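You operate a simulated robot arm through the tools that you are given. There is no shell and no other tool.

Carry out the task below with a simulated two-armed robot. There is one attempt and no reset: what you move stays moved.

## Task
Shut the freezer, silence its alarm and turn it down to MID.
Fine: press the alarm key once with the lid shut; switch fast freeze off so that its blue lamp goes out.

It is judged by the outcome, as a careful person would: the job done as asked, and still so three seconds after it is handed in. It fails if anything else is knocked over, pushed out of place, dropped, spilled or broken. A push-on lid holds only when it is set on centred and level and pressed home; a screw cap is set on level and turned clockwise until tight.

## Robot
Two 7-joint arms with two-finger grippers on one trunk that stands fixed in place. Base frame: the origin is at the foot of the trunk, x ahead of it, y to its left, z up. Units: m, degrees, N and s.
The left shoulder is at [0.06, 0.123, 0.97], the right one opposite. With the tool pointing down near the work surface each hand reaches from about 0.1 to 0.74 m from the base axis, measured 20 degrees to its own side. Payload 1.47 kg a hand.
The tool frame of a hand sits at the grasp point between the pads (the TCP): z along the fingers, y along the line on which they close. The tips reach 0.016 m beyond it. Largest opening 0.087 m; the body of the gripper starts 0.055 m behind the TCP.
Orientation is that of the tool frame in the base frame, as [roll, pitch, yaw] about the fixed x, y, z axes, in that order (R = Rz(yaw) Ry(pitch) Rx(roll)). With the fingers straight down and closing along the base's y, the tool's x points along the base's -x, its y along +y and its z along -z.

## Interface
- The arms move only by the tool play_rows. It takes "left_motion", "right_motion" or both (then of equal length, played together; a hand with none holds still); each is a list of rows, each a list of 7 numbers: the shift along the tool's x, y, z in cm, then the turn, a rotation vector about the tool's x, y, z in degrees, then the gripper command, from -1 (fully open) to 1 (shut), values between in proportion. In form: [[tx, ty, tz, rx, ry, rz, jaw], ...]. A call has 1 to 20 rows; each row shifts and turns the commanded pose from where the row before left it, along the tool's axes as they then stand. Rows are played at 5 a second. More than 0.05 m and 8.6 degrees between two rows, or a gripper value outside its range, and nothing of the call is played. A pose out of reach is approached as far as the arm can. The call stops where the force on the tool passes 90 N (or 10 N more than at its start, if that is more) or the arm is blocked; 0.2 s more then pass. The fingers move at their own pace (about 0.153 m/s each) and stop on an object; they squeeze with about 28 N. The grip force told is the motor's: it shows also when the fingers shut on nothing. Time passes only in rows, and 0.2 s behind the last, so rows that do not move let the fingers close. It gives the time, the measured TCP pose, the force on the tool (base axes), the opening and the grip force at its end, in the units of the frame above (readings bear some noise), with the torque about the TCP (base axes, N m) and any sound that the robot's microphone picked up.
- Cameras (640 x 400 px; columns grow to the right, rows downward): "scene" is now at [0.0954, 0.0143, 1.5465]; the picture's right is [0.17, -0.99, 0.00], its down [-0.55, -0.09, -0.83] and it looks along [0.82, 0.14, -0.55] (base axes); focal length 250 px, centre (320, 200). "left" rides on the left gripper at [0.073, -0.012, -0.09] in its tool frame; the picture's right is [0.16, 0.99, 0.00], its down [-0.72, 0.12, -0.68] and it looks along [-0.67, 0.11, 0.73] (tool axes); focal length 247 px, centre (320, 200). "right" rides on the right gripper at [0.073, 0.012, -0.09] in its tool frame; the picture's right is [-0.16, 0.99, 0.00], its down [-0.72, -0.12, -0.68] and it looks along [-0.67, -0.11, 0.73] (tool axes); focal length 247 px, centre (320, 200).
- capture(camera): a new picture of that camera. The clock stands still meanwhile.
- slide_trunk(by): slides the trunk up (or, below 0, down) by that many m; the arms and the scene camera ride with it, the base frame stays. It gives what a move gives, with no picture.
- turn_head(pan, tilt): turns the head with the scene camera to pan (to the left, within 120 degrees either way) and tilt (down, from -29 to 69), counted from straight ahead of the robot. It gives what a move gives.
- locate(camera, pixels): for up to 12 pixels [column, row] of the newest picture of that camera ("zoom" is the newest enlarged one), the place [x, y, z] in the base frame of the surface seen there, good to about 0.002 m. The clock stands still meanwhile.
- inspect(camera, box): a new picture of the part [left, top, right, bottom] of that camera's present view, enlarged. The clock stands still meanwhile.
- job_done(): hands the job in; it is judged then, once.

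Leave the grippers open and the arms clear of the work at the hand-in unless told otherwise.

The tools are called by a JSON object that holds its "op" and its "data". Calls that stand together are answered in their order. play_rows: Moves the arms, as the interface text tells. Its arguments: {"type":"object","properties":{"left_motion":{"type":"array","items":{"type":"array","items":{"type":"number"}}},"right_motion":{"type":"array","items":{"type":"array","items":{"type":"number"}}}},"required":[]} The other tools are called the same way: slide_trunk (by) slides the trunk up or down; turn_head (pan, tilt) turns the head that bears the scene camera; capture (camera) takes a picture; locate (camera, pixels) gives the place of the surface under pixels of a picture; inspect (camera, box) takes an enlarged picture of a part of a camera's view; job_done () hands the job in.

At the start:

```text
time: 0.0
left_position: [0.4125, 0.2138, 1.4115]
left_tcp_rot: [180.0, 0.0, -180.0]
left_contact_force: [0.5, 0.7, -0.1]
left_moment: [0.0, -0.04, 0.01]
left_finger_gap: 0.087
left_gripper_force: 0.0
right_position: [0.5263, -0.244, 1.3338]
right_tcp_rot: [-180.0, 0.0, 180.0]
right_contact_force: [-0.2, 0.0, 0.0]
right_moment: [0.0, -0.03, 0.02]
right_finger_gap: 0.0869
right_gripper_force: 0.0
trunk travel left (down, up): [-0.125, 0.105]
head pan, tilt: [9.7, 33.6]
```

scene: 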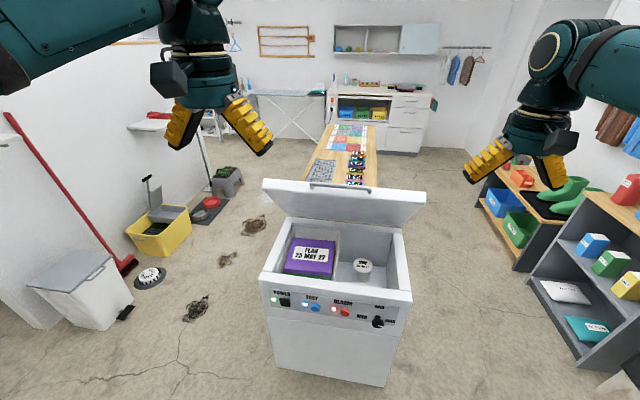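
right: 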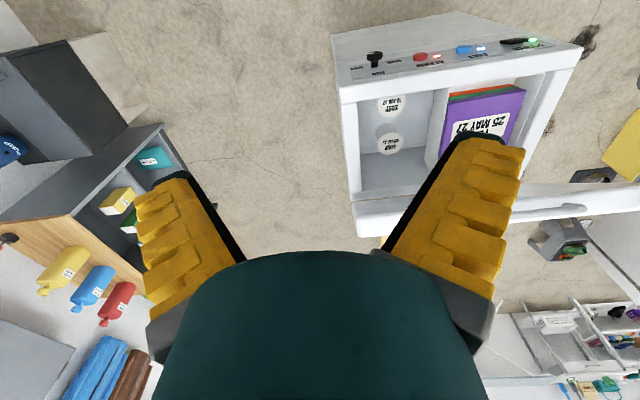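
left: 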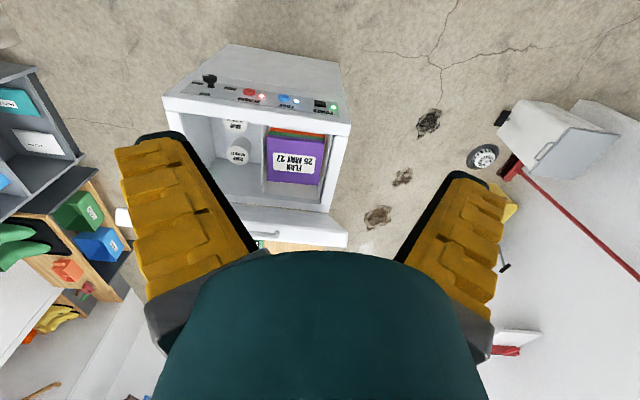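

I see an open chest freezer in the middle of the scene. Its front panel has a power switch, a fast key with a blue lamp, an alarm key with a red lamp and a knob. I will enlarge the panel and the lid.

{"op": "inspect", "data": {"camera": "scene", "box": [260, 280, 420, 380]}}

{"op": "inspect", "data": {"camera": "scene", "box": [240, 170, 440, 295]}}

```text
4.00 times, centred on (340, 330) of scene
```

zoom: 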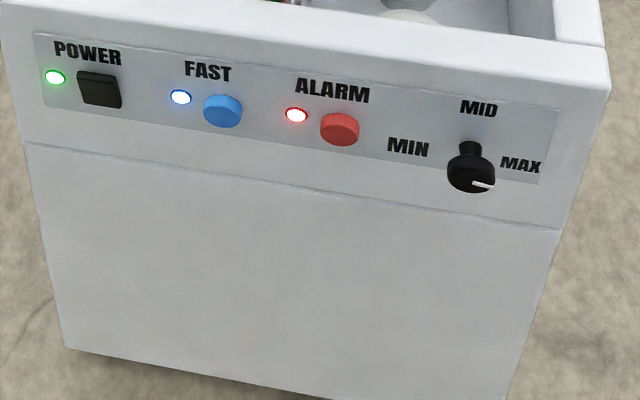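

```text
3.20 times, centred on (340, 232) of scene
```

zoom: 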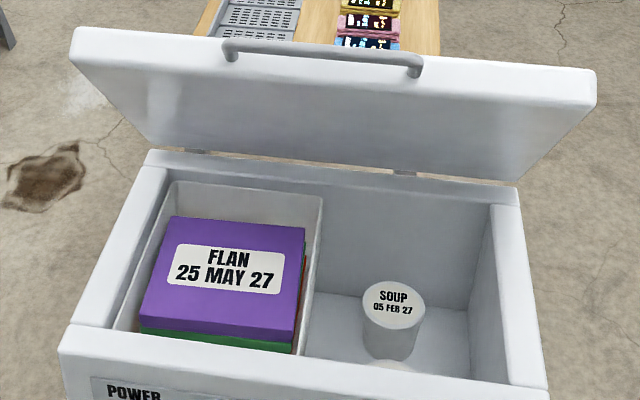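

The knob points at MAX. The box stack might stand above the rim, so I will measure the lid, the rim, the stack and the panel in the scene picture.

{"op": "locate", "data": {"camera": "zoom", "pixels": [[230, 260], [160, 300], [290, 310], [180, 225], [300, 235], [393, 295], [90, 340], [530, 370], [160, 160], [500, 195], [320, 55], [75, 45]]}}

{"op": "inspect", "data": {"camera": "left", "box": [150, 30, 370, 250]}}

{"op": "inspect", "data": {"camera": "right", "box": [320, 0, 600, 250]}}

```text
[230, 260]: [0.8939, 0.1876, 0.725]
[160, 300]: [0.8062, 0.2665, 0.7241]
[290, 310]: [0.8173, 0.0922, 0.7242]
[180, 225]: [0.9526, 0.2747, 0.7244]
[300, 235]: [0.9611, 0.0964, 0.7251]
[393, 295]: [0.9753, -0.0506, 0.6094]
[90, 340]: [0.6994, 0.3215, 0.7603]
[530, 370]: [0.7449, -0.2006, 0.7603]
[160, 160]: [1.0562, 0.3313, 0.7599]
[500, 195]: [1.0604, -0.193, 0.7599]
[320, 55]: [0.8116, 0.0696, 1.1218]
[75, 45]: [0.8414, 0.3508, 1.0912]
```

```text
1.82 times, centred on (260, 140) of left
```

zoom: 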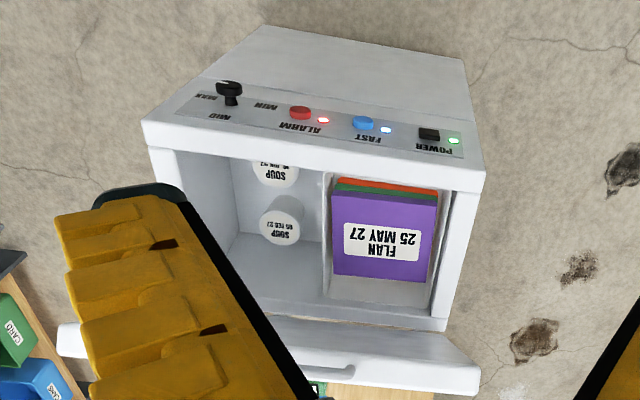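

```text
1.60 times, centred on (460, 125) of right
```

zoom: 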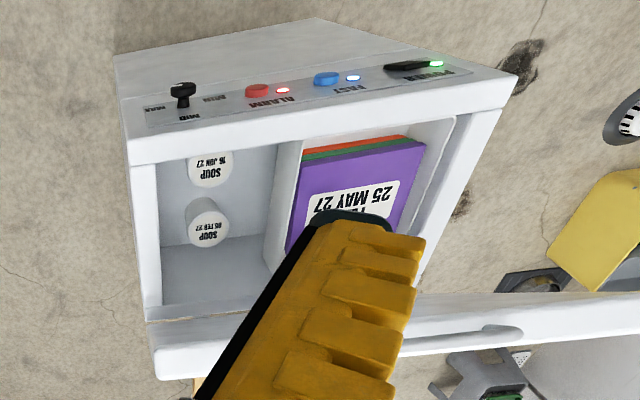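

The stack top is at z 0.725, below the rim at 0.760, so the lid should clear it. Next I will measure the panel parts in an enlarged view.

{"op": "inspect", "data": {"camera": "scene", "box": [260, 280, 420, 380]}}

{"op": "locate", "data": {"camera": "zoom", "pixels": [[222, 110], [340, 130], [100, 90], [470, 175], [470, 148], [482, 184], [180, 97], [296, 115], [420, 165], [30, 90], [540, 180], [300, 250]]}}

{"op": "locate", "data": {"camera": "scene", "pixels": [[266, 182], [424, 192], [310, 187], [340, 190], [370, 194], [283, 214], [410, 228], [340, 205], [265, 280], [410, 298], [285, 367], [385, 383]]}}

```text
4.00 times, centred on (340, 330) of scene
```

zoom: 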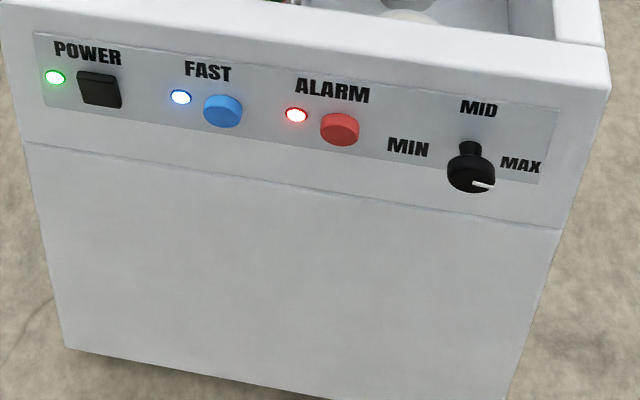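

```text
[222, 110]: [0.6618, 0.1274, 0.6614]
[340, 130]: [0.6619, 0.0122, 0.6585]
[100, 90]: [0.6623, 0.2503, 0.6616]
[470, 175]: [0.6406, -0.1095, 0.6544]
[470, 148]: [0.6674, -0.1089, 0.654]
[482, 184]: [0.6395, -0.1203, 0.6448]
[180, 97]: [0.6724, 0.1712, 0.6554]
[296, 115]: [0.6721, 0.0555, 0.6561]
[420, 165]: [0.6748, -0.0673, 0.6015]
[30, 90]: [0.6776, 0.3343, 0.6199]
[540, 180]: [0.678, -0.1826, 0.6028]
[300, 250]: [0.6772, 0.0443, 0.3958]
```

```text
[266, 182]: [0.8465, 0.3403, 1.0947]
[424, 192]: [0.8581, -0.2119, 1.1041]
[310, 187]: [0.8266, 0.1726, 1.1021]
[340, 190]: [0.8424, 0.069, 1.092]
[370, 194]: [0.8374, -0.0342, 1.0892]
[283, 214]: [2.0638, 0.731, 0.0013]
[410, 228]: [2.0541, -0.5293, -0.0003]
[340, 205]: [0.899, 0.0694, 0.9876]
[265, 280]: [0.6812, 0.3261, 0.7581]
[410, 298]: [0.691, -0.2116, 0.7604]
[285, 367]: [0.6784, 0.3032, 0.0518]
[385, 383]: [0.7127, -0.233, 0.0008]
```

The buttons stick out to x≈0.662 and the knob face is at x≈0.640. I will measure the lid's shape more finely to work out its hinge and angle.

{"op": "inspect", "data": {"camera": "scene", "box": [250, 165, 440, 284]}}

{"op": "locate", "data": {"camera": "zoom", "pixels": [[320, 50], [320, 62], [320, 75], [320, 90], [320, 110], [320, 130], [320, 150], [320, 170], [320, 180], [320, 190], [320, 200], [320, 215]]}}

```text
3.36 times, centred on (345, 224) of scene
```

zoom: 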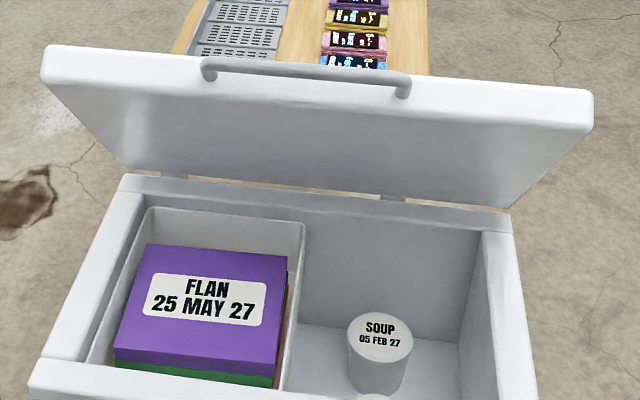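

```text
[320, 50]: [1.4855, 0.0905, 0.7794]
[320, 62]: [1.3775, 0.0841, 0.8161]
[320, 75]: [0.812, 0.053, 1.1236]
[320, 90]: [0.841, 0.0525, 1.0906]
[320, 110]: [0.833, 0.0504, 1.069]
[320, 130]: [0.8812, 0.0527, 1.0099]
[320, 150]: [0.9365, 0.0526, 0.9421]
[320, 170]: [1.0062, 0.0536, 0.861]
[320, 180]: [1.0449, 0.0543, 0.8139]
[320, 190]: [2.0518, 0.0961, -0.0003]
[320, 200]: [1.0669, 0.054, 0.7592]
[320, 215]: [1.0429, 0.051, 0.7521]
```

The lid is open about 50° on a hinge near x 1.09, z 0.76, and its handle bar is near (0.816, y, 1.12). I will check the basket rim height, the ends of the handle bar, and where the knob labels and the right-hand buttons are.

{"op": "locate", "data": {"camera": "zoom", "pixels": [[304, 228], [150, 211], [225, 218], [96, 358], [284, 388], [118, 300], [208, 68], [205, 78], [270, 66], [405, 90], [380, 78], [380, 345]]}}

{"op": "inspect", "data": {"camera": "scene", "box": [300, 175, 380, 225]}}

{"op": "inspect", "data": {"camera": "scene", "box": [348, 298, 412, 338]}}

```text
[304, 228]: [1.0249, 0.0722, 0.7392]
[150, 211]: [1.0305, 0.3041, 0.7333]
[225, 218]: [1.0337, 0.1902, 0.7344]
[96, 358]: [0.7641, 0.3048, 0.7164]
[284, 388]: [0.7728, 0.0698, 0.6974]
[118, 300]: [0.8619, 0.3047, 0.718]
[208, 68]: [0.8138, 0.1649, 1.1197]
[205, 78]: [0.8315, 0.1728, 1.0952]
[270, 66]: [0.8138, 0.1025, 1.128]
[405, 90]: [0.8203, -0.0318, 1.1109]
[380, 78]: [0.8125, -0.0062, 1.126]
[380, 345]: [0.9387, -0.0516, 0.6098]
```

```text
8.00 times, centred on (340, 200) of scene
```

zoom: 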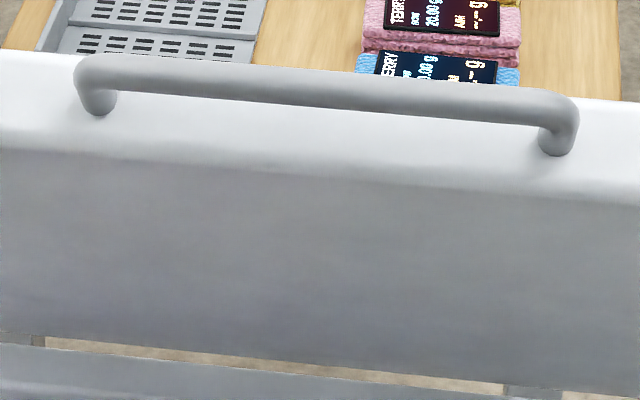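

```text
10.00 times, centred on (380, 318) of scene
```

zoom: 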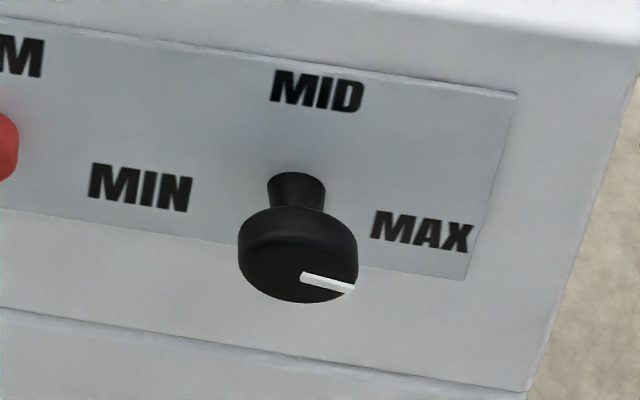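

The basket rim (0.74) is also below the freezer rim. Next I will measure the knob face, its pointer and the labels in this close-up.

{"op": "locate", "data": {"camera": "zoom", "pixels": [[242, 265], [357, 280], [295, 298], [270, 240], [300, 270], [305, 276], [350, 289], [140, 187], [316, 92], [422, 230], [298, 180], [298, 250]]}}

```text
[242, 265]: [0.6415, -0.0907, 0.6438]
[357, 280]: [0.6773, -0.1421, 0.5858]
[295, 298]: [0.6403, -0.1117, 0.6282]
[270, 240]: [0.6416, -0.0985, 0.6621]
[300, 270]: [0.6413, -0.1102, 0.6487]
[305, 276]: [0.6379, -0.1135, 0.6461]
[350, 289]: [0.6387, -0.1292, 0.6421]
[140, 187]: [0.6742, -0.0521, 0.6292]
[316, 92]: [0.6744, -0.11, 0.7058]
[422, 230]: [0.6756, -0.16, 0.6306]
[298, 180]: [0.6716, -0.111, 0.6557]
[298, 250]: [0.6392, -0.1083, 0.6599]
```

The basket and food are clear of the lid. MID is at 12 o'clock and MAX at about 4 o'clock, where the pointer is now. I will close the lid with the left hand on its handle bar (y −0.03 to 0.17). To ease the reach at z 1.12, I raise the trunk a little first.

{"op": "slide_trunk", "data": {"by": 0.08}}

```text
time: 1.2
left_position: [0.4127, 0.2142, 1.4913]
left_tcp_rot: [-180.0, 0.0, 180.0]
left_contact_force: [0.3, -0.3, 1.5]
left_moment: [-0.02, 0.03, 0.04]
left_finger_gap: 0.0869
left_gripper_force: 0.0
right_position: [0.5266, -0.2457, 1.414]
right_tcp_rot: [179.9, 0.0, -180.0]
right_contact_force: [-0.4, 0.5, 0.3]
right_moment: [0.03, 0.01, 0.02]
right_finger_gap: 0.0867
right_gripper_force: 0.0
trunk travel left (down, up): [-0.205, 0.025]
head pan, tilt: [9.7, 33.6]
```

The trunk is up. Next the left hand goes forward to about (0.58, 0.12, 1.40) and rolls 90° about its own axis, with the fingers still pointing down. The jaw closes partway.

{"op": "play_rows", "data": {"left_motion": [[-3.4, -1.9, 1.8, 0, 0, 0, -1], [-3.4, -1.9, 1.8, 0, 0, 0, -1], [-3.4, -1.9, 1.8, 0, 0, 0, -1], [-3.4, -1.9, 1.8, 0, 0, 0, -1], [-3.4, -1.9, 1.8, 0, 0, 0, -1], [0, 0, 0, 0, 0, 8.1818, -0.5], [0, 0, 0, 0, 0, 8.1818, -0.3], [0, 0, 0, 0, 0, 8.1818, -0.1], [0, 0, 0, 0, 0, 8.1818, 0], [0, 0, 0, 0, 0, 8.1818, 0], [0, 0, 0, 0, 0, 8.1818, 0], [0, 0, 0, 0, 0, 8.1818, 0], [0, 0, 0, 0, 0, 8.1818, 0], [0, 0, 0, 0, 0, 8.1818, 0], [0, 0, 0, 0, 0, 8.1818, 0], [0, 0, 0, 0, 0, 8.1818, 0]]}}

```text
time: 4.6
left_position: [0.5831, 0.1186, 1.403]
left_tcp_rot: [-180.0, 0.0, 89.9]
left_contact_force: [0.0, -0.2, -0.2]
left_moment: [0.03, -0.05, 0.0]
left_finger_gap: 0.0489
left_gripper_force: 3.5
right_position: [0.5264, -0.2446, 1.4134]
right_tcp_rot: [-180.0, 0.0, 180.0]
right_contact_force: [0.1, 0.3, 0.6]
right_moment: [-0.01, 0.02, 0.02]
right_finger_gap: 0.087
right_gripper_force: 0.1
trunk travel left (down, up): [-0.205, 0.025]
head pan, tilt: [9.7, 33.6]
```

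The roll came out as intended, with tool x along +Y. Next I tilt the hand up by 60° so the fingers point forward and 30° below level.

{"op": "play_rows", "data": {"left_motion": [[0, 0, 0, -7.5, 0, 0, 0], [0, 0, 0, -7.5, 0, 0, 0], [0, 0, 0, -7.5, 0, 0, 0], [0, 0, 0, -7.5, 0, 0, 0], [0, 0, 0, -7.5, 0, 0, 0], [0, 0, 0, -7.5, 0, 0, 0], [0, 0, 0, -7.5, 0, 0, 0], [0, 0, 0, -7.5, 0, 0, 0]]}}

{"op": "capture", "data": {"camera": "left"}}

{"op": "capture", "data": {"camera": "scene"}}

```text
time: 6.4
left_position: [0.5807, 0.1189, 1.4018]
left_tcp_rot: [119.9, 0.0, 90.0]
left_contact_force: [0.8, 0.3, 0.1]
left_moment: [0.0, -0.03, 0.03]
left_finger_gap: 0.0492
left_gripper_force: 4.0
right_position: [0.5271, -0.2446, 1.4147]
right_tcp_rot: [-179.9, 0.0, -179.9]
right_contact_force: [-0.7, 0.6, -0.6]
right_moment: [-0.03, 0.02, 0.0]
right_finger_gap: 0.0871
right_gripper_force: 0.0
trunk travel left (down, up): [-0.205, 0.025]
head pan, tilt: [9.7, 33.6]
```

```text
taken
```

left: 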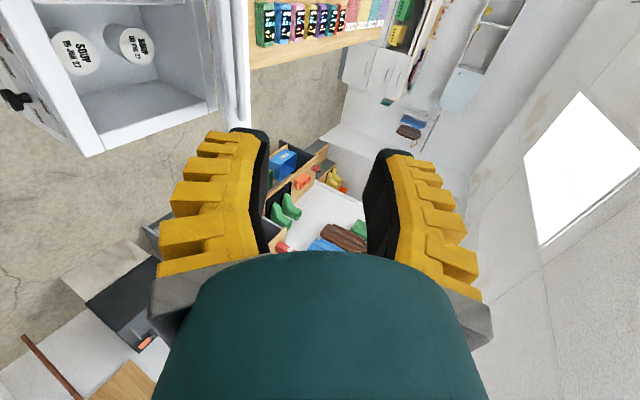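

```text
taken
```

scene: 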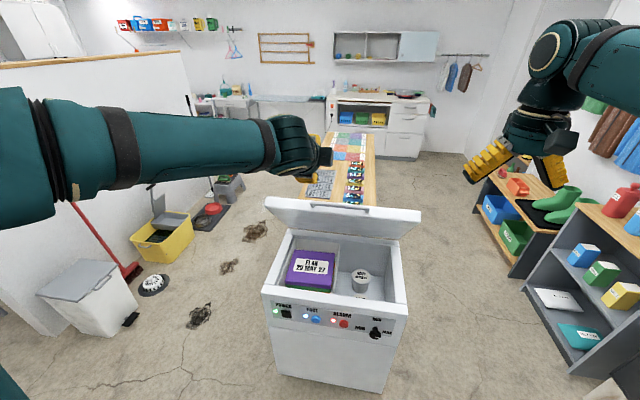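

The left arm comes in from the left and its gripper points toward the lid. Next it moves to a point about 10 cm short of the handle bar, at y≈0.07.

{"op": "play_rows", "data": {"left_motion": [[-0.833, -2.055, 4.07, 0, 0, 0, 0], [-0.833, -2.055, 4.07, 0, 0, 0, 0], [-0.833, -2.055, 4.07, 0, 0, 0, 0], [-0.833, -2.055, 4.07, 0, 0, 0, 0], [-0.833, -2.055, 4.07, 0, 0, 0, 0], [-0.833, -2.055, 4.07, 0, 0, 0, 0]]}}

{"op": "capture", "data": {"camera": "left"}}

{"op": "capture", "data": {"camera": "scene"}}

```text
time: 7.8
left_position: [0.7343, 0.0694, 1.1713]
left_tcp_rot: [120.1, 0.0, 90.0]
left_contact_force: [0.8, -0.2, 0.0]
left_moment: [0.01, 0.01, -0.02]
left_finger_gap: 0.049
left_gripper_force: 4.5
right_position: [0.5281, -0.2451, 1.4132]
right_tcp_rot: [180.0, -0.1, -180.0]
right_contact_force: [-0.4, 0.9, -0.6]
right_moment: [-0.02, -0.03, 0.0]
right_finger_gap: 0.087
right_gripper_force: 0.0
trunk travel left (down, up): [-0.205, 0.025]
head pan, tilt: [9.7, 33.6]
```

```text
taken
```

left: 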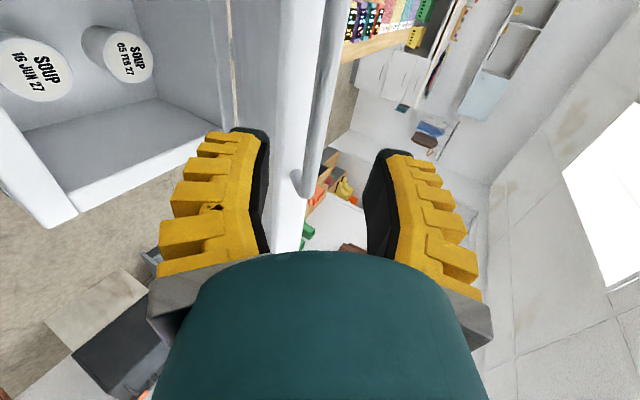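

```text
taken
```

scene: 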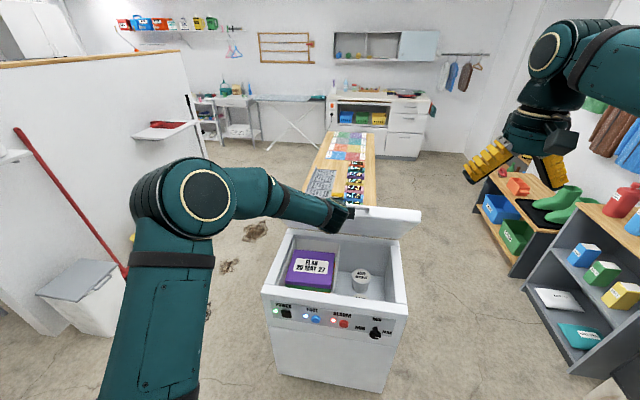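

The bar appears between the two fingers, at about column 325 in the hand view. Next I go forward 9.5 cm along the fingers.

{"op": "play_rows", "data": {"left_motion": [[0, 0, 3, 0, 0, 0, 0], [0, 0, 3, 0, 0, 0, 0], [0, 0, 2, 0, 0, 0, 0], [0, 0, 1.5, 0, 0, 0, 0]]}}

{"op": "capture", "data": {"camera": "left"}}

```text
time: 8.8
left_position: [0.8161, 0.0681, 1.1239]
left_tcp_rot: [119.9, 0.0, 90.0]
left_contact_force: [0.1, -0.2, 0.1]
left_moment: [0.02, 0.0, 0.02]
left_finger_gap: 0.0489
left_gripper_force: 4.2
right_position: [0.5272, -0.2441, 1.4145]
right_tcp_rot: [180.0, -0.1, 179.9]
right_contact_force: [0.6, 0.5, -0.2]
right_moment: [-0.01, -0.01, 0.01]
right_finger_gap: 0.0871
right_gripper_force: 0.1
trunk travel left (down, up): [-0.205, 0.025]
head pan, tilt: [9.7, 33.6]
```

```text
taken
```

left: 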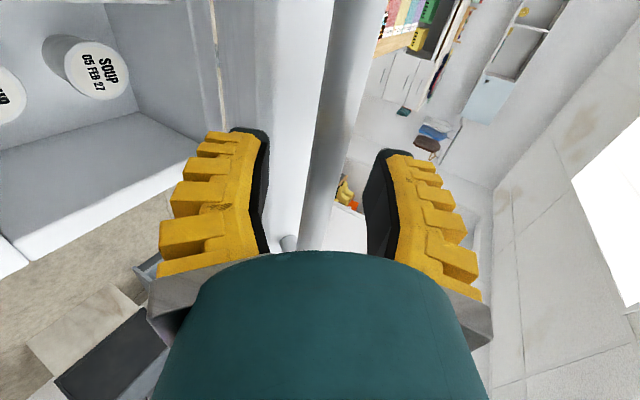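

The bar runs between the two fingers. Next I narrow the jaw loosely round the bar and start drawing it down along its arc about the hinge. I begin with the first few degrees to see whether the lid follows.

{"op": "play_rows", "data": {"left_motion": [[0, 0, 0, 0, 0, 0, 0.5], [0, 0, 0, 0, 0, 0, 0.5], [0, -1.468, -0.6165, -1.2, 0, 0, 0.5], [0, -1.4764, -0.5956, -1.2, 0, 0, 0.5], [0, -1.4847, -0.5747, -1.2, 0, 0, 0.5], [0, -1.4927, -0.5537, -1.2, 0, 0, 0.5], [0, -1.5003, -0.5325, -1.2, 0, 0, 0.5]]}}

{"op": "capture", "data": {"camera": "left"}}

{"op": "capture", "data": {"camera": "scene"}}

```text
time: 10.4
left_position: [0.7538, 0.0685, 1.072]
left_tcp_rot: [114.0, -0.1, 90.0]
left_contact_force: [-0.2, 0.4, 2.4]
left_moment: [0.0, -0.03, -0.02]
left_finger_gap: 0.0284
left_gripper_force: 4.4
right_position: [0.5258, -0.2442, 1.4134]
right_tcp_rot: [180.0, 0.0, -179.9]
right_contact_force: [-0.1, 0.8, 0.8]
right_moment: [0.0, -0.01, 0.01]
right_finger_gap: 0.087
right_gripper_force: 0.0
trunk travel left (down, up): [-0.205, 0.025]
head pan, tilt: [9.7, 33.6]
```

```text
taken
```

left: 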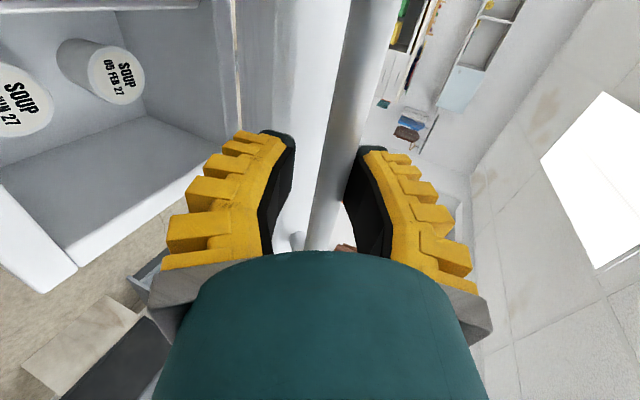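

```text
taken
```

scene: 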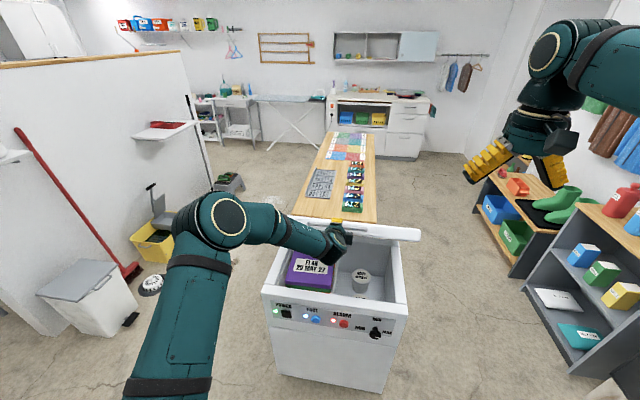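

The lid follows with only about 2.4 N of resistance, and the bar rests against the upper finger. I continue along the arc.

{"op": "play_rows", "data": {"left_motion": [[0, -1.5078, -0.511, -1.2, 0, 0, 0.5], [0, -1.5148, -0.4895, -1.2, 0, 0, 0.5], [0, -1.5216, -0.4681, -1.2, 0, 0, 0.5], [0, -1.5282, -0.4466, -1.2, 0, 0, 0.5], [0, -1.5342, -0.4249, -1.2, 0, 0, 0.5], [0, -1.5401, -0.4029, -1.2, 0, 0, 0.5], [0, -1.5457, -0.3811, -1.2, 0, 0, 0.5], [0, -1.5509, -0.3592, -1.2, 0, 0, 0.5], [0, -1.5559, -0.3372, -1.2, 0, 0, 0.5]]}}

{"op": "capture", "data": {"camera": "left"}}

{"op": "capture", "data": {"camera": "scene"}}

```text
time: 12.4
left_position: [0.674, 0.0699, 0.953]
left_tcp_rot: [103.3, -0.1, 90.1]
left_contact_force: [0.4, -0.3, -0.5]
left_moment: [0.02, 0.06, -0.01]
left_finger_gap: 0.0292
left_gripper_force: 5.2
right_position: [0.5259, -0.2446, 1.4143]
right_tcp_rot: [179.9, 0.0, -180.0]
right_contact_force: [0.7, 0.9, 0.3]
right_moment: [0.03, 0.0, -0.02]
right_finger_gap: 0.0871
right_gripper_force: 0.0
trunk travel left (down, up): [-0.205, 0.025]
head pan, tilt: [9.7, 33.6]
```

```text
taken
```

left: 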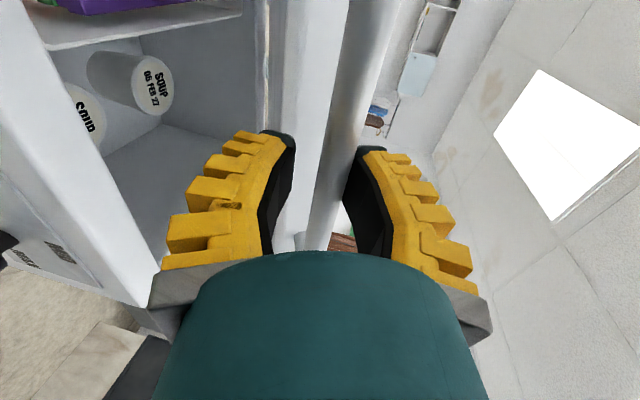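

```text
taken
```

scene: 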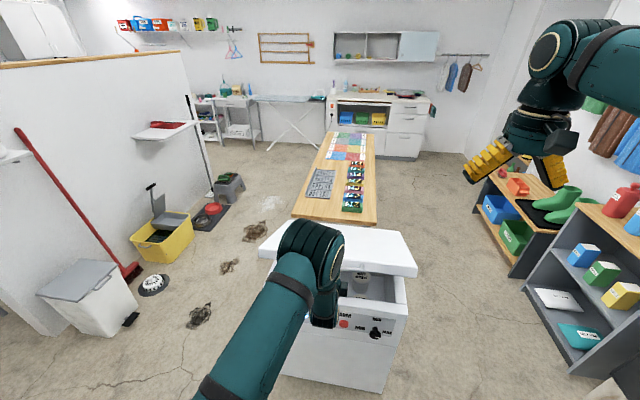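

The lid is coming down smoothly with no load. I continue through the next eight steps.

{"op": "play_rows", "data": {"left_motion": [[0, -1.5605, -0.3152, -1.2, 0, 0, 0.5], [0, -1.5648, -0.2929, -1.2, 0, 0, 0.5], [0, -1.5688, -0.2706, -1.2, 0, 0, 0.5], [0, -1.5724, -0.2485, -1.2, 0, 0, 0.5], [0, -1.5759, -0.2262, -1.2, 0, 0, 0.5], [0, -1.5788, -0.2039, -1.2, 0, 0, 0.5], [0, -1.5817, -0.1813, -1.2, 0, 0, 0.5], [0, -1.584, -0.1589, -1.2, 0, 0, 0.5]]}}

{"op": "capture", "data": {"camera": "left"}}

{"op": "capture", "data": {"camera": "scene"}}

```text
time: 14.2
left_position: [0.6343, 0.0678, 0.8322]
left_tcp_rot: [93.6, 0.1, 90.0]
left_contact_force: [-0.1, -0.3, 2.0]
left_moment: [0.01, -0.04, 0.0]
left_finger_gap: 0.029
left_gripper_force: 5.3
right_position: [0.5251, -0.2449, 1.4156]
right_tcp_rot: [180.0, 0.0, -179.9]
right_contact_force: [0.3, -0.8, 0.2]
right_moment: [0.01, 0.01, 0.0]
right_finger_gap: 0.0872
right_gripper_force: 0.0
trunk travel left (down, up): [-0.205, 0.025]
head pan, tilt: [9.7, 33.6]
```

```text
taken
```

left: 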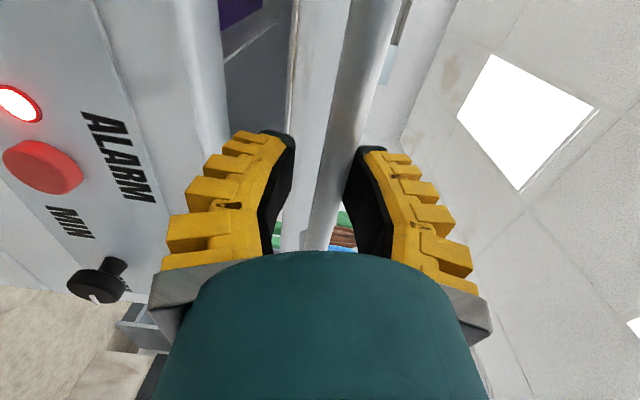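

```text
taken
```

scene: 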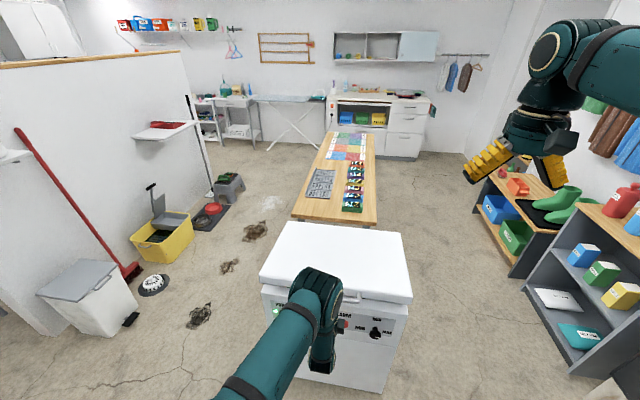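

A gap of about 4–5 cm is left at the front. I make the last steps slowly and then read the force.

{"op": "play_rows", "data": {"left_motion": [[0, -1.0, -0.1, -1.0, 0, 0, 0.5], [0, -1.0, -0.1, -1.0, 0, 0, 0.5], [0, -1.0, -0.08, -0.8, 0, 0, 0.5], [0, -0.8, -0.06, -0.8, 0, 0, 0.5], [0, -0.6, 0, 0, 0, 0, 0.5], [0, -0.5, 0, 0, 0, 0, 0.5]]}}

{"op": "capture", "data": {"camera": "left"}}

{"op": "capture", "data": {"camera": "scene"}}

```text
time: 15.6
left_position: [0.6305, 0.0683, 0.7847]
left_tcp_rot: [90.0, 0.0, 90.0]
left_contact_force: [-1.3, -0.3, 0.3]
left_moment: [0.01, -0.01, 0.01]
left_finger_gap: 0.0289
left_gripper_force: 4.7
right_position: [0.5258, -0.2448, 1.4143]
right_tcp_rot: [-180.0, 0.0, 180.0]
right_contact_force: [-0.4, 0.1, 0.2]
right_moment: [0.01, -0.03, -0.03]
right_finger_gap: 0.0869
right_gripper_force: 0.0
trunk travel left (down, up): [-0.205, 0.025]
head pan, tilt: [9.7, 33.6]
```

```text
taken
```

left: 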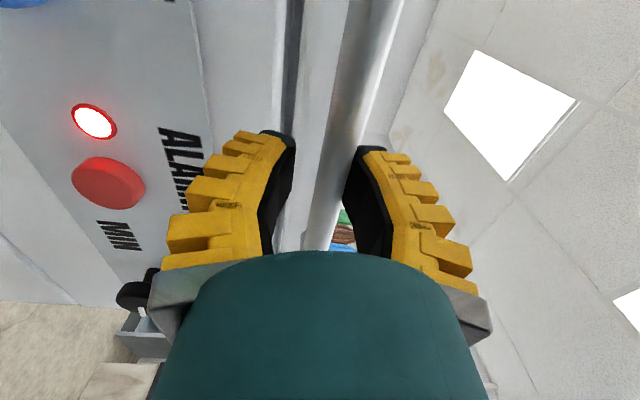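

```text
taken
```

scene: 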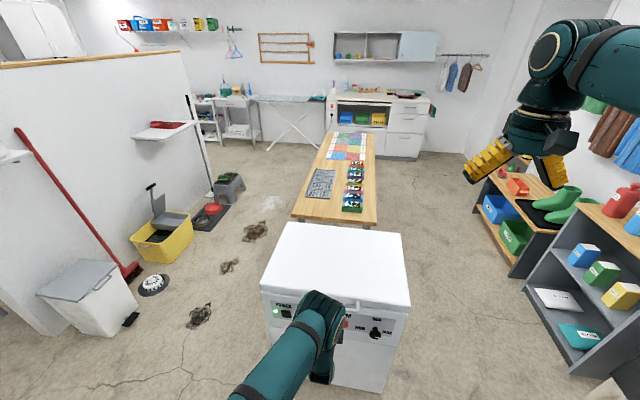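

A thin dark slit still shows between lid and body (around column 290, row 60 of the hand view). I lower further in small steps.

{"op": "play_rows", "data": {"left_motion": [[0, -0.5, 0, 0, 0, 0, 0.5], [0, -0.4, 0, 0, 0, 0, 0.5], [0, -0.4, 0, 0, 0, 0, 0.5], [0, -0.4, 0, 0, 0, 0, 0.5]]}}

{"op": "capture", "data": {"camera": "left"}}

```text
time: 16.6
left_position: [0.6289, 0.0694, 0.7702]
left_tcp_rot: [89.7, 0.0, 90.1]
left_contact_force: [-17.1, 5.3, 21.2]
left_moment: [-0.11, -0.62, 0.06]
left_finger_gap: 0.0442
left_gripper_force: 17.1
right_position: [0.5223, -0.2434, 1.4158]
right_tcp_rot: [180.0, 0.1, 180.0]
right_contact_force: [0.6, 0.2, -0.9]
right_moment: [0.02, -0.01, -0.03]
right_finger_gap: 0.0869
right_gripper_force: 0.1
trunk travel left (down, up): [-0.205, 0.025]
head pan, tilt: [9.7, 33.6]
```

```text
taken
```

left: 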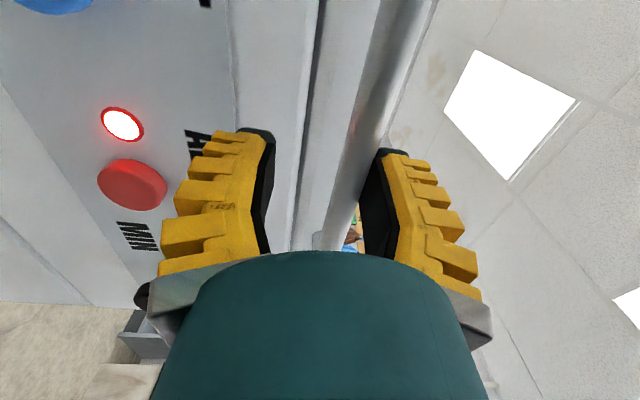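

The reaction is now 21 N upward and the slit looks closed. I enlarge the scene and hand views of the lid seam to check.

{"op": "inspect", "data": {"camera": "left", "box": [190, 0, 430, 150]}}

{"op": "inspect", "data": {"camera": "scene", "box": [250, 210, 420, 316]}}

{"op": "locate", "data": {"camera": "zoom", "pixels": [[60, 260], [60, 290], [560, 310], [320, 200], [100, 60], [550, 100], [60, 275], [450, 300], [450, 340]]}}

```text
2.67 times, centred on (310, 75) of left
```

zoom: 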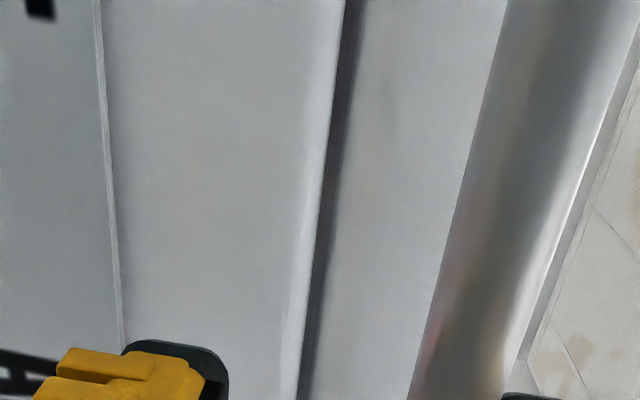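

```text
3.76 times, centred on (335, 263) of scene
```

zoom: 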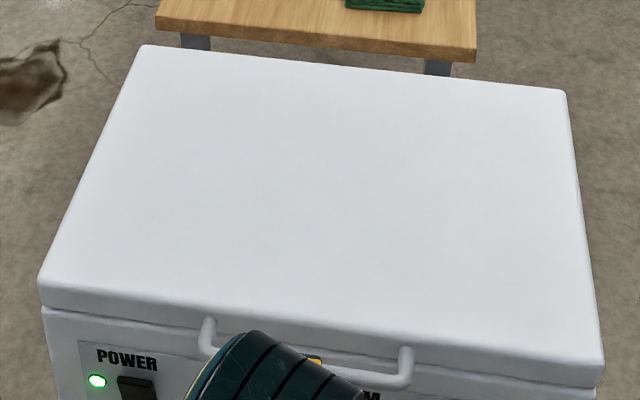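

```text
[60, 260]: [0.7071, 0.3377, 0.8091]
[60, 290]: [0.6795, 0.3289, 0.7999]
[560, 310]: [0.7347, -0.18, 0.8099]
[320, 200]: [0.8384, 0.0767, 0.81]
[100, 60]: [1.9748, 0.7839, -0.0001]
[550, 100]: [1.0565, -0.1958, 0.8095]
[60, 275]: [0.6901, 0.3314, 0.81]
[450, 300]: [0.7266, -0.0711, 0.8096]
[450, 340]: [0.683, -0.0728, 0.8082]
```

The lid top reads z 0.809–0.810 at front and back, so it is level and shut. I ease off the bar, open the jaw and draw straight back 12 cm.

{"op": "play_rows", "data": {"left_motion": [[0, 0.3, 0, 0, 0, 0, 0.2], [0, 0.3, 0, 0, 0, 0, -0.2], [0, 0, 0, 0, 0, 0, -0.2], [0, 0, -2, 0, 0, 0, -0.2], [0, 0, -4, 0, 0, 0, -0.2], [0, 0, -4, 0, 0, 0, -0.2], [0, 0, -3, 0, 0, 0, -0.2]]}}

{"op": "capture", "data": {"camera": "left"}}

{"op": "inspect", "data": {"camera": "scene", "box": [250, 210, 420, 316]}}

{"op": "locate", "data": {"camera": "zoom", "pixels": [[60, 260], [560, 310], [320, 200], [550, 100], [450, 300], [165, 80]]}}

```text
time: 18.2
left_position: [0.5011, 0.0689, 0.7738]
left_tcp_rot: [90.1, 0.1, 90.0]
left_contact_force: [0.2, 0.2, 0.0]
left_moment: [0.03, -0.01, -0.02]
left_finger_gap: 0.0574
left_gripper_force: 3.6
right_position: [0.5261, -0.246, 1.4151]
right_tcp_rot: [179.9, 0.0, 179.9]
right_contact_force: [-1.4, 0.2, 0.0]
right_moment: [-0.02, -0.01, 0.04]
right_finger_gap: 0.0872
right_gripper_force: 0.0
trunk travel left (down, up): [-0.205, 0.025]
head pan, tilt: [9.7, 33.6]
```

```text
taken
```

left: 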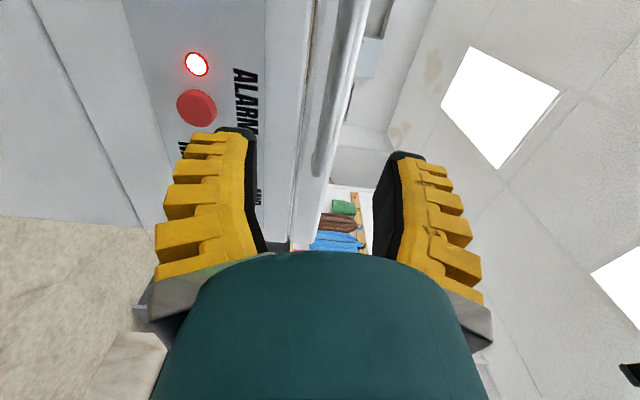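

```text
3.76 times, centred on (335, 263) of scene
```

zoom: 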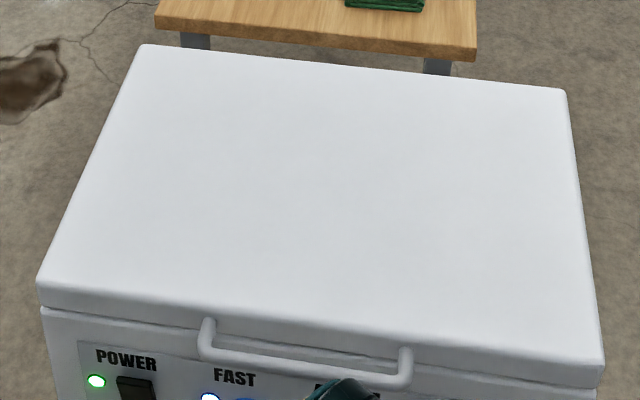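

```text
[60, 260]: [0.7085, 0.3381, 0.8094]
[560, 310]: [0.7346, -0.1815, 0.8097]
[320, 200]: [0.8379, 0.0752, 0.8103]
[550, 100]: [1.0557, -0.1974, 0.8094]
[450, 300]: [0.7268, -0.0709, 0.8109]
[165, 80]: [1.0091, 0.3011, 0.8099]
```

The lid stays shut after release. Next I measure the red and blue keys from the hand view and the scene view.

{"op": "locate", "data": {"camera": "left", "pixels": [[180, 105], [214, 108], [197, 92], [192, 122], [194, 107], [196, 64]]}}

{"op": "capture", "data": {"camera": "scene"}}

{"op": "inspect", "data": {"camera": "scene", "box": [260, 280, 420, 380]}}

```text
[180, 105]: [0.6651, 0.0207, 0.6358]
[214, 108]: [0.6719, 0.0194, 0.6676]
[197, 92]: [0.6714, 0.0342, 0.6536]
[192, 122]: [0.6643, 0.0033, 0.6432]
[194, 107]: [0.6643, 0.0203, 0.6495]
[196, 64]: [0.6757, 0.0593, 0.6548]
```

```text
taken
```

scene: 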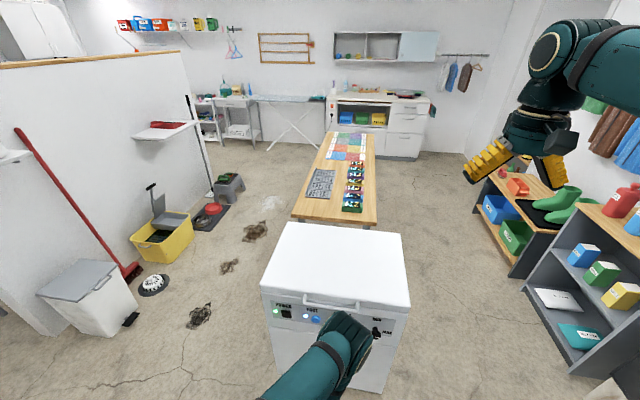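

```text
4.00 times, centred on (340, 330) of scene
```

zoom: 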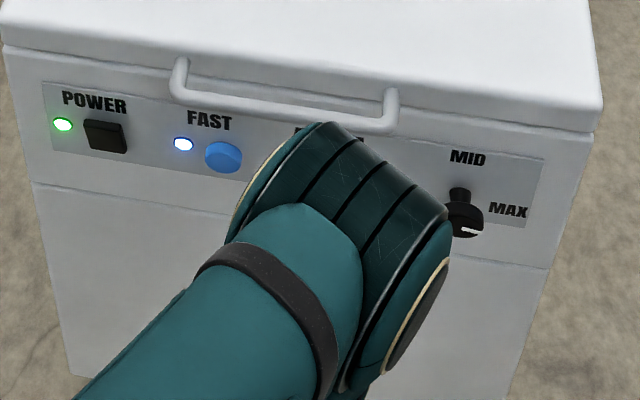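

I have the red key's face centre at about (0.663, 0.014, 0.652). I lower the left hand to that height with the fingers shut and stop about 7 cm short of it.

{"op": "play_rows", "data": {"left_motion": [[-1.82, -4.07, 0, 0, 0, 0, 0.3], [-1.82, -4.07, 0, 0, 0, 0, 1], [-1.82, -4.07, 0, 0, 0, 0, 1], [0, 0, 3, 0, 0, 0, 1], [0, 0, 3, 0, 0, 0, 1]]}}

{"op": "capture", "data": {"camera": "left"}}

{"op": "capture", "data": {"camera": "scene"}}

```text
time: 19.4
left_position: [0.5675, 0.0236, 0.6976]
left_tcp_rot: [90.0, 0.0, 89.9]
left_contact_force: [-0.2, -0.1, 0.5]
left_moment: [0.01, 0.04, 0.0]
left_finger_gap: 0.0
left_gripper_force: 27.8
left hand out of reach, approached as far as the arm can: row 2, 3
right_position: [0.526, -0.2449, 1.414]
right_tcp_rot: [179.8, 0.0, 180.0]
right_contact_force: [0.1, -0.4, 0.8]
right_moment: [0.0, -0.02, 0.0]
right_finger_gap: 0.0868
right_gripper_force: 0.0
trunk travel left (down, up): [-0.205, 0.025]
head pan, tilt: [9.7, 33.6]
```

```text
taken
```

left: 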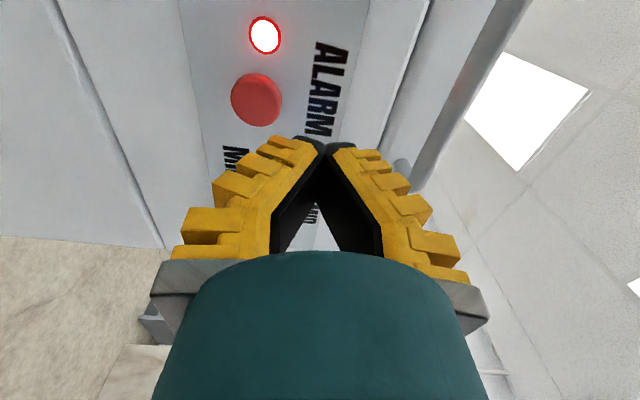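

```text
taken
```

scene: 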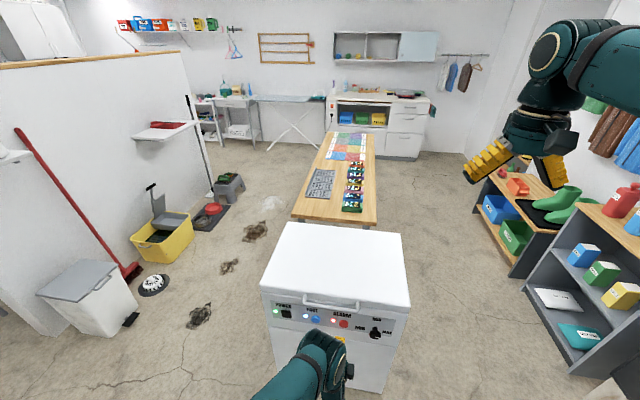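

The raised trunk puts this low pose out of reach (rows 2 and 3 were cut short). I draw back and raise the hand, then lower the trunk.

{"op": "play_rows", "data": {"left_motion": [[0, 0, -4, 0, 0, 0, 1], [0, 3, -3, 0, 0, 0, 1], [0, 4, 0, 0, 0, 0, 1], [0, 4, 0, 0, 0, 0, 1]]}}

{"op": "slide_trunk", "data": {"by": -0.15}}

```text
time: 20.4
left_position: [0.4991, 0.0246, 0.8075]
left_tcp_rot: [90.1, 0.1, 90.1]
left_contact_force: [-0.9, -0.4, -0.7]
left_moment: [-0.02, -0.01, 0.0]
left_finger_gap: 0.0001
left_gripper_force: 27.9
right_position: [0.5253, -0.2442, 1.4144]
right_tcp_rot: [179.9, 0.0, 180.0]
right_contact_force: [-0.3, 0.4, -0.4]
right_moment: [-0.02, -0.02, 0.0]
right_finger_gap: 0.0873
right_gripper_force: 0.1
trunk travel left (down, up): [-0.205, 0.025]
head pan, tilt: [9.7, 33.6]
```

```text
time: 22.1
left_position: [0.4999, 0.0245, 0.6571]
left_tcp_rot: [90.0, 0.0, 90.0]
left_contact_force: [-0.4, -0.4, 0.2]
left_moment: [-0.01, 0.02, -0.03]
left_finger_gap: 0.0
left_gripper_force: 27.8
right_position: [0.5268, -0.2438, 1.2648]
right_tcp_rot: [180.0, 0.0, -180.0]
right_contact_force: [0.7, 1.1, -0.2]
right_moment: [0.0, -0.02, -0.01]
right_finger_gap: 0.0867
right_gripper_force: 0.0
trunk travel left (down, up): [-0.055, 0.175]
head pan, tilt: [9.7, 33.6]
```

The hand is now at (0.500, 0.0245, 0.657). I shift it to y 0.0145, z 0.652 and go forward to about x 0.60, then look.

{"op": "play_rows", "data": {"left_motion": [[-1.0, -0.5, 2, 0, 0, 0, 1], [0, 0, 4, 0, 0, 0, 1], [0, 0, 4, 0, 0, 0, 1]]}}

{"op": "capture", "data": {"camera": "left"}}

{"op": "capture", "data": {"camera": "scene"}}

```text
time: 22.9
left_position: [0.6004, 0.0139, 0.6492]
left_tcp_rot: [90.0, 0.0, 90.0]
left_contact_force: [0.1, 0.2, -0.1]
left_moment: [-0.01, 0.03, 0.02]
left_finger_gap: 0.0002
left_gripper_force: 27.5
right_position: [0.5263, -0.2441, 1.265]
right_tcp_rot: [-180.0, 0.0, 180.0]
right_contact_force: [-0.2, 0.0, 0.8]
right_moment: [-0.01, -0.03, 0.01]
right_finger_gap: 0.0871
right_gripper_force: 0.0
trunk travel left (down, up): [-0.055, 0.175]
head pan, tilt: [9.7, 33.6]
```

```text
taken
```

left: 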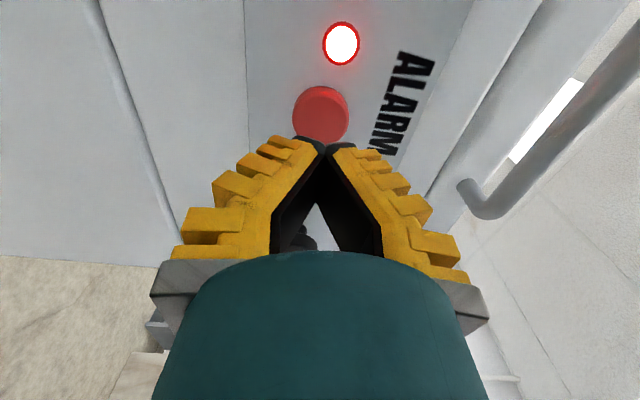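

```text
taken
```

scene: 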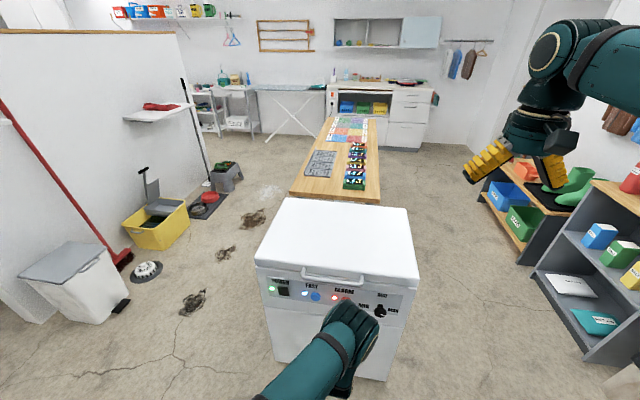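

The fingertips are lined up just below the red key in the hand view (key about (320,113)). I measure the key and lamp again from here.

{"op": "locate", "data": {"camera": "left", "pixels": [[320, 115], [297, 115], [344, 113], [318, 92], [325, 138], [341, 44], [312, 112], [335, 112]]}}

{"op": "inspect", "data": {"camera": "left", "box": [250, 0, 410, 160]}}

{"op": "inspect", "data": {"camera": "scene", "box": [250, 265, 410, 365]}}

```text
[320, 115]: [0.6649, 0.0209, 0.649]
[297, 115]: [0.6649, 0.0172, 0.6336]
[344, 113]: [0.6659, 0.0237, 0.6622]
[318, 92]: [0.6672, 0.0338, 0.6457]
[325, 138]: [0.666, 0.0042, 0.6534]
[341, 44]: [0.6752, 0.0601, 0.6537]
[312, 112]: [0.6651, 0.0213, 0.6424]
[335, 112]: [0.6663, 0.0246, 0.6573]
```

```text
2.50 times, centred on (330, 80) of left
```

zoom: 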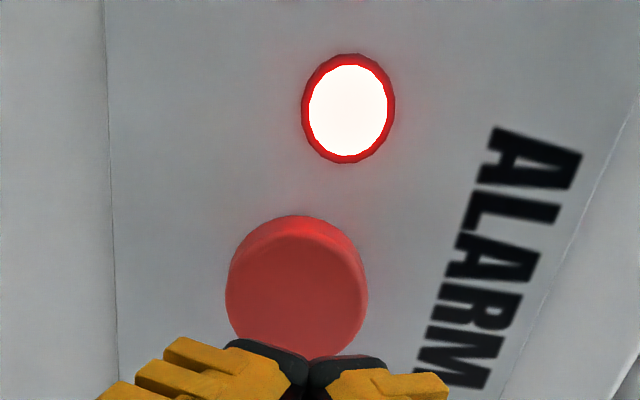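

```text
4.00 times, centred on (330, 315) of scene
```

zoom: 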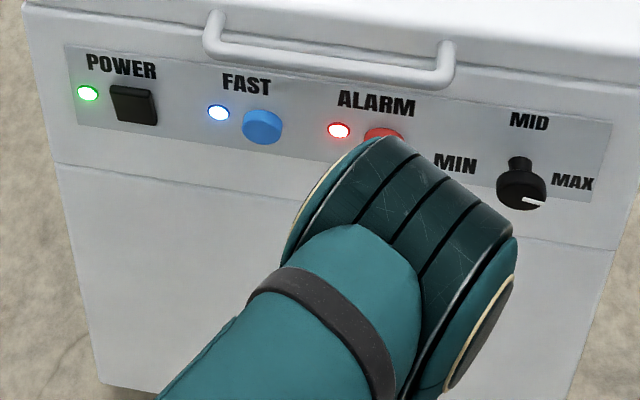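

The fingertips are centred on the red key to within a few millimetres (key centre about y 0.015, z 0.650). I shift 2 mm left and go forward in small steps to touch.

{"op": "play_rows", "data": {"left_motion": [[0.2, 0.1, 2, 0, 0, 0, 1], [0, 0, 2, 0, 0, 0, 1], [0, 0, 0.4, 0, 0, 0, 1], [0, 0, 0.3, 0, 0, 0, 1]]}}

{"op": "inspect", "data": {"camera": "scene", "box": [250, 265, 410, 365]}}

{"op": "capture", "data": {"camera": "left"}}

```text
time: 23.9
left_position: [0.6479, 0.0171, 0.6524]
left_tcp_rot: [90.0, 0.0, 90.0]
left_contact_force: [-0.2, 0.2, -0.8]
left_moment: [-0.02, -0.03, -0.02]
left_finger_gap: 0.0
left_gripper_force: 28.3
right_position: [0.5266, -0.2443, 1.264]
right_tcp_rot: [-180.0, 0.0, -180.0]
right_contact_force: [0.0, 0.4, -0.3]
right_moment: [0.01, -0.02, -0.01]
right_finger_gap: 0.0867
right_gripper_force: 0.1
trunk travel left (down, up): [-0.055, 0.175]
head pan, tilt: [9.7, 33.6]
```

```text
4.00 times, centred on (330, 315) of scene
```

zoom: 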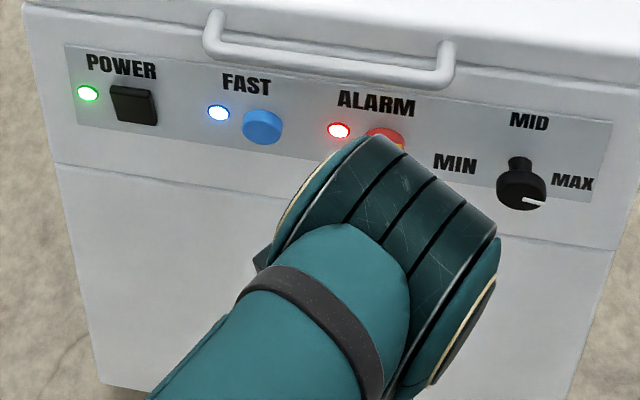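

```text
taken
```

left: 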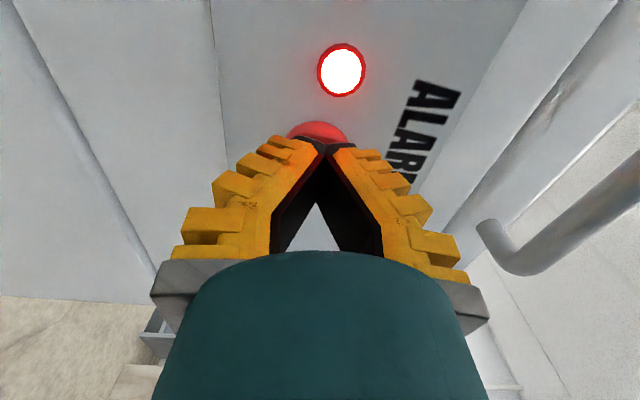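

There is no contact yet (force about 0). I go forward another 6 mm in small steps.

{"op": "play_rows", "data": {"left_motion": [[0, 0, 0.2, 0, 0, 0, 1], [0, 0, 0.2, 0, 0, 0, 1], [0, 0, 0.2, 0, 0, 0, 1]]}}

{"op": "inspect", "data": {"camera": "scene", "box": [250, 265, 410, 365]}}

```text
time: 24.7
left_position: [0.6519, 0.0159, 0.6523]
left_tcp_rot: [89.9, 0.1, 90.1]
left_contact_force: [-1.3, 0.5, -1.1]
left_moment: [0.03, 0.0, 0.0]
left_finger_gap: 0.0061
left_gripper_force: 28.4
right_position: [0.526, -0.2448, 1.2648]
right_tcp_rot: [180.0, -0.1, 180.0]
right_contact_force: [-1.6, 0.6, -0.5]
right_moment: [0.04, 0.03, -0.02]
right_finger_gap: 0.0868
right_gripper_force: 0.1
trunk travel left (down, up): [-0.055, 0.175]
head pan, tilt: [9.7, 33.6]
```

```text
4.00 times, centred on (330, 315) of scene
```

zoom: 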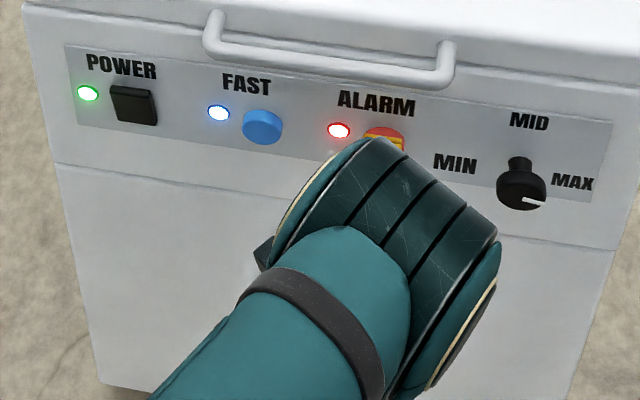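

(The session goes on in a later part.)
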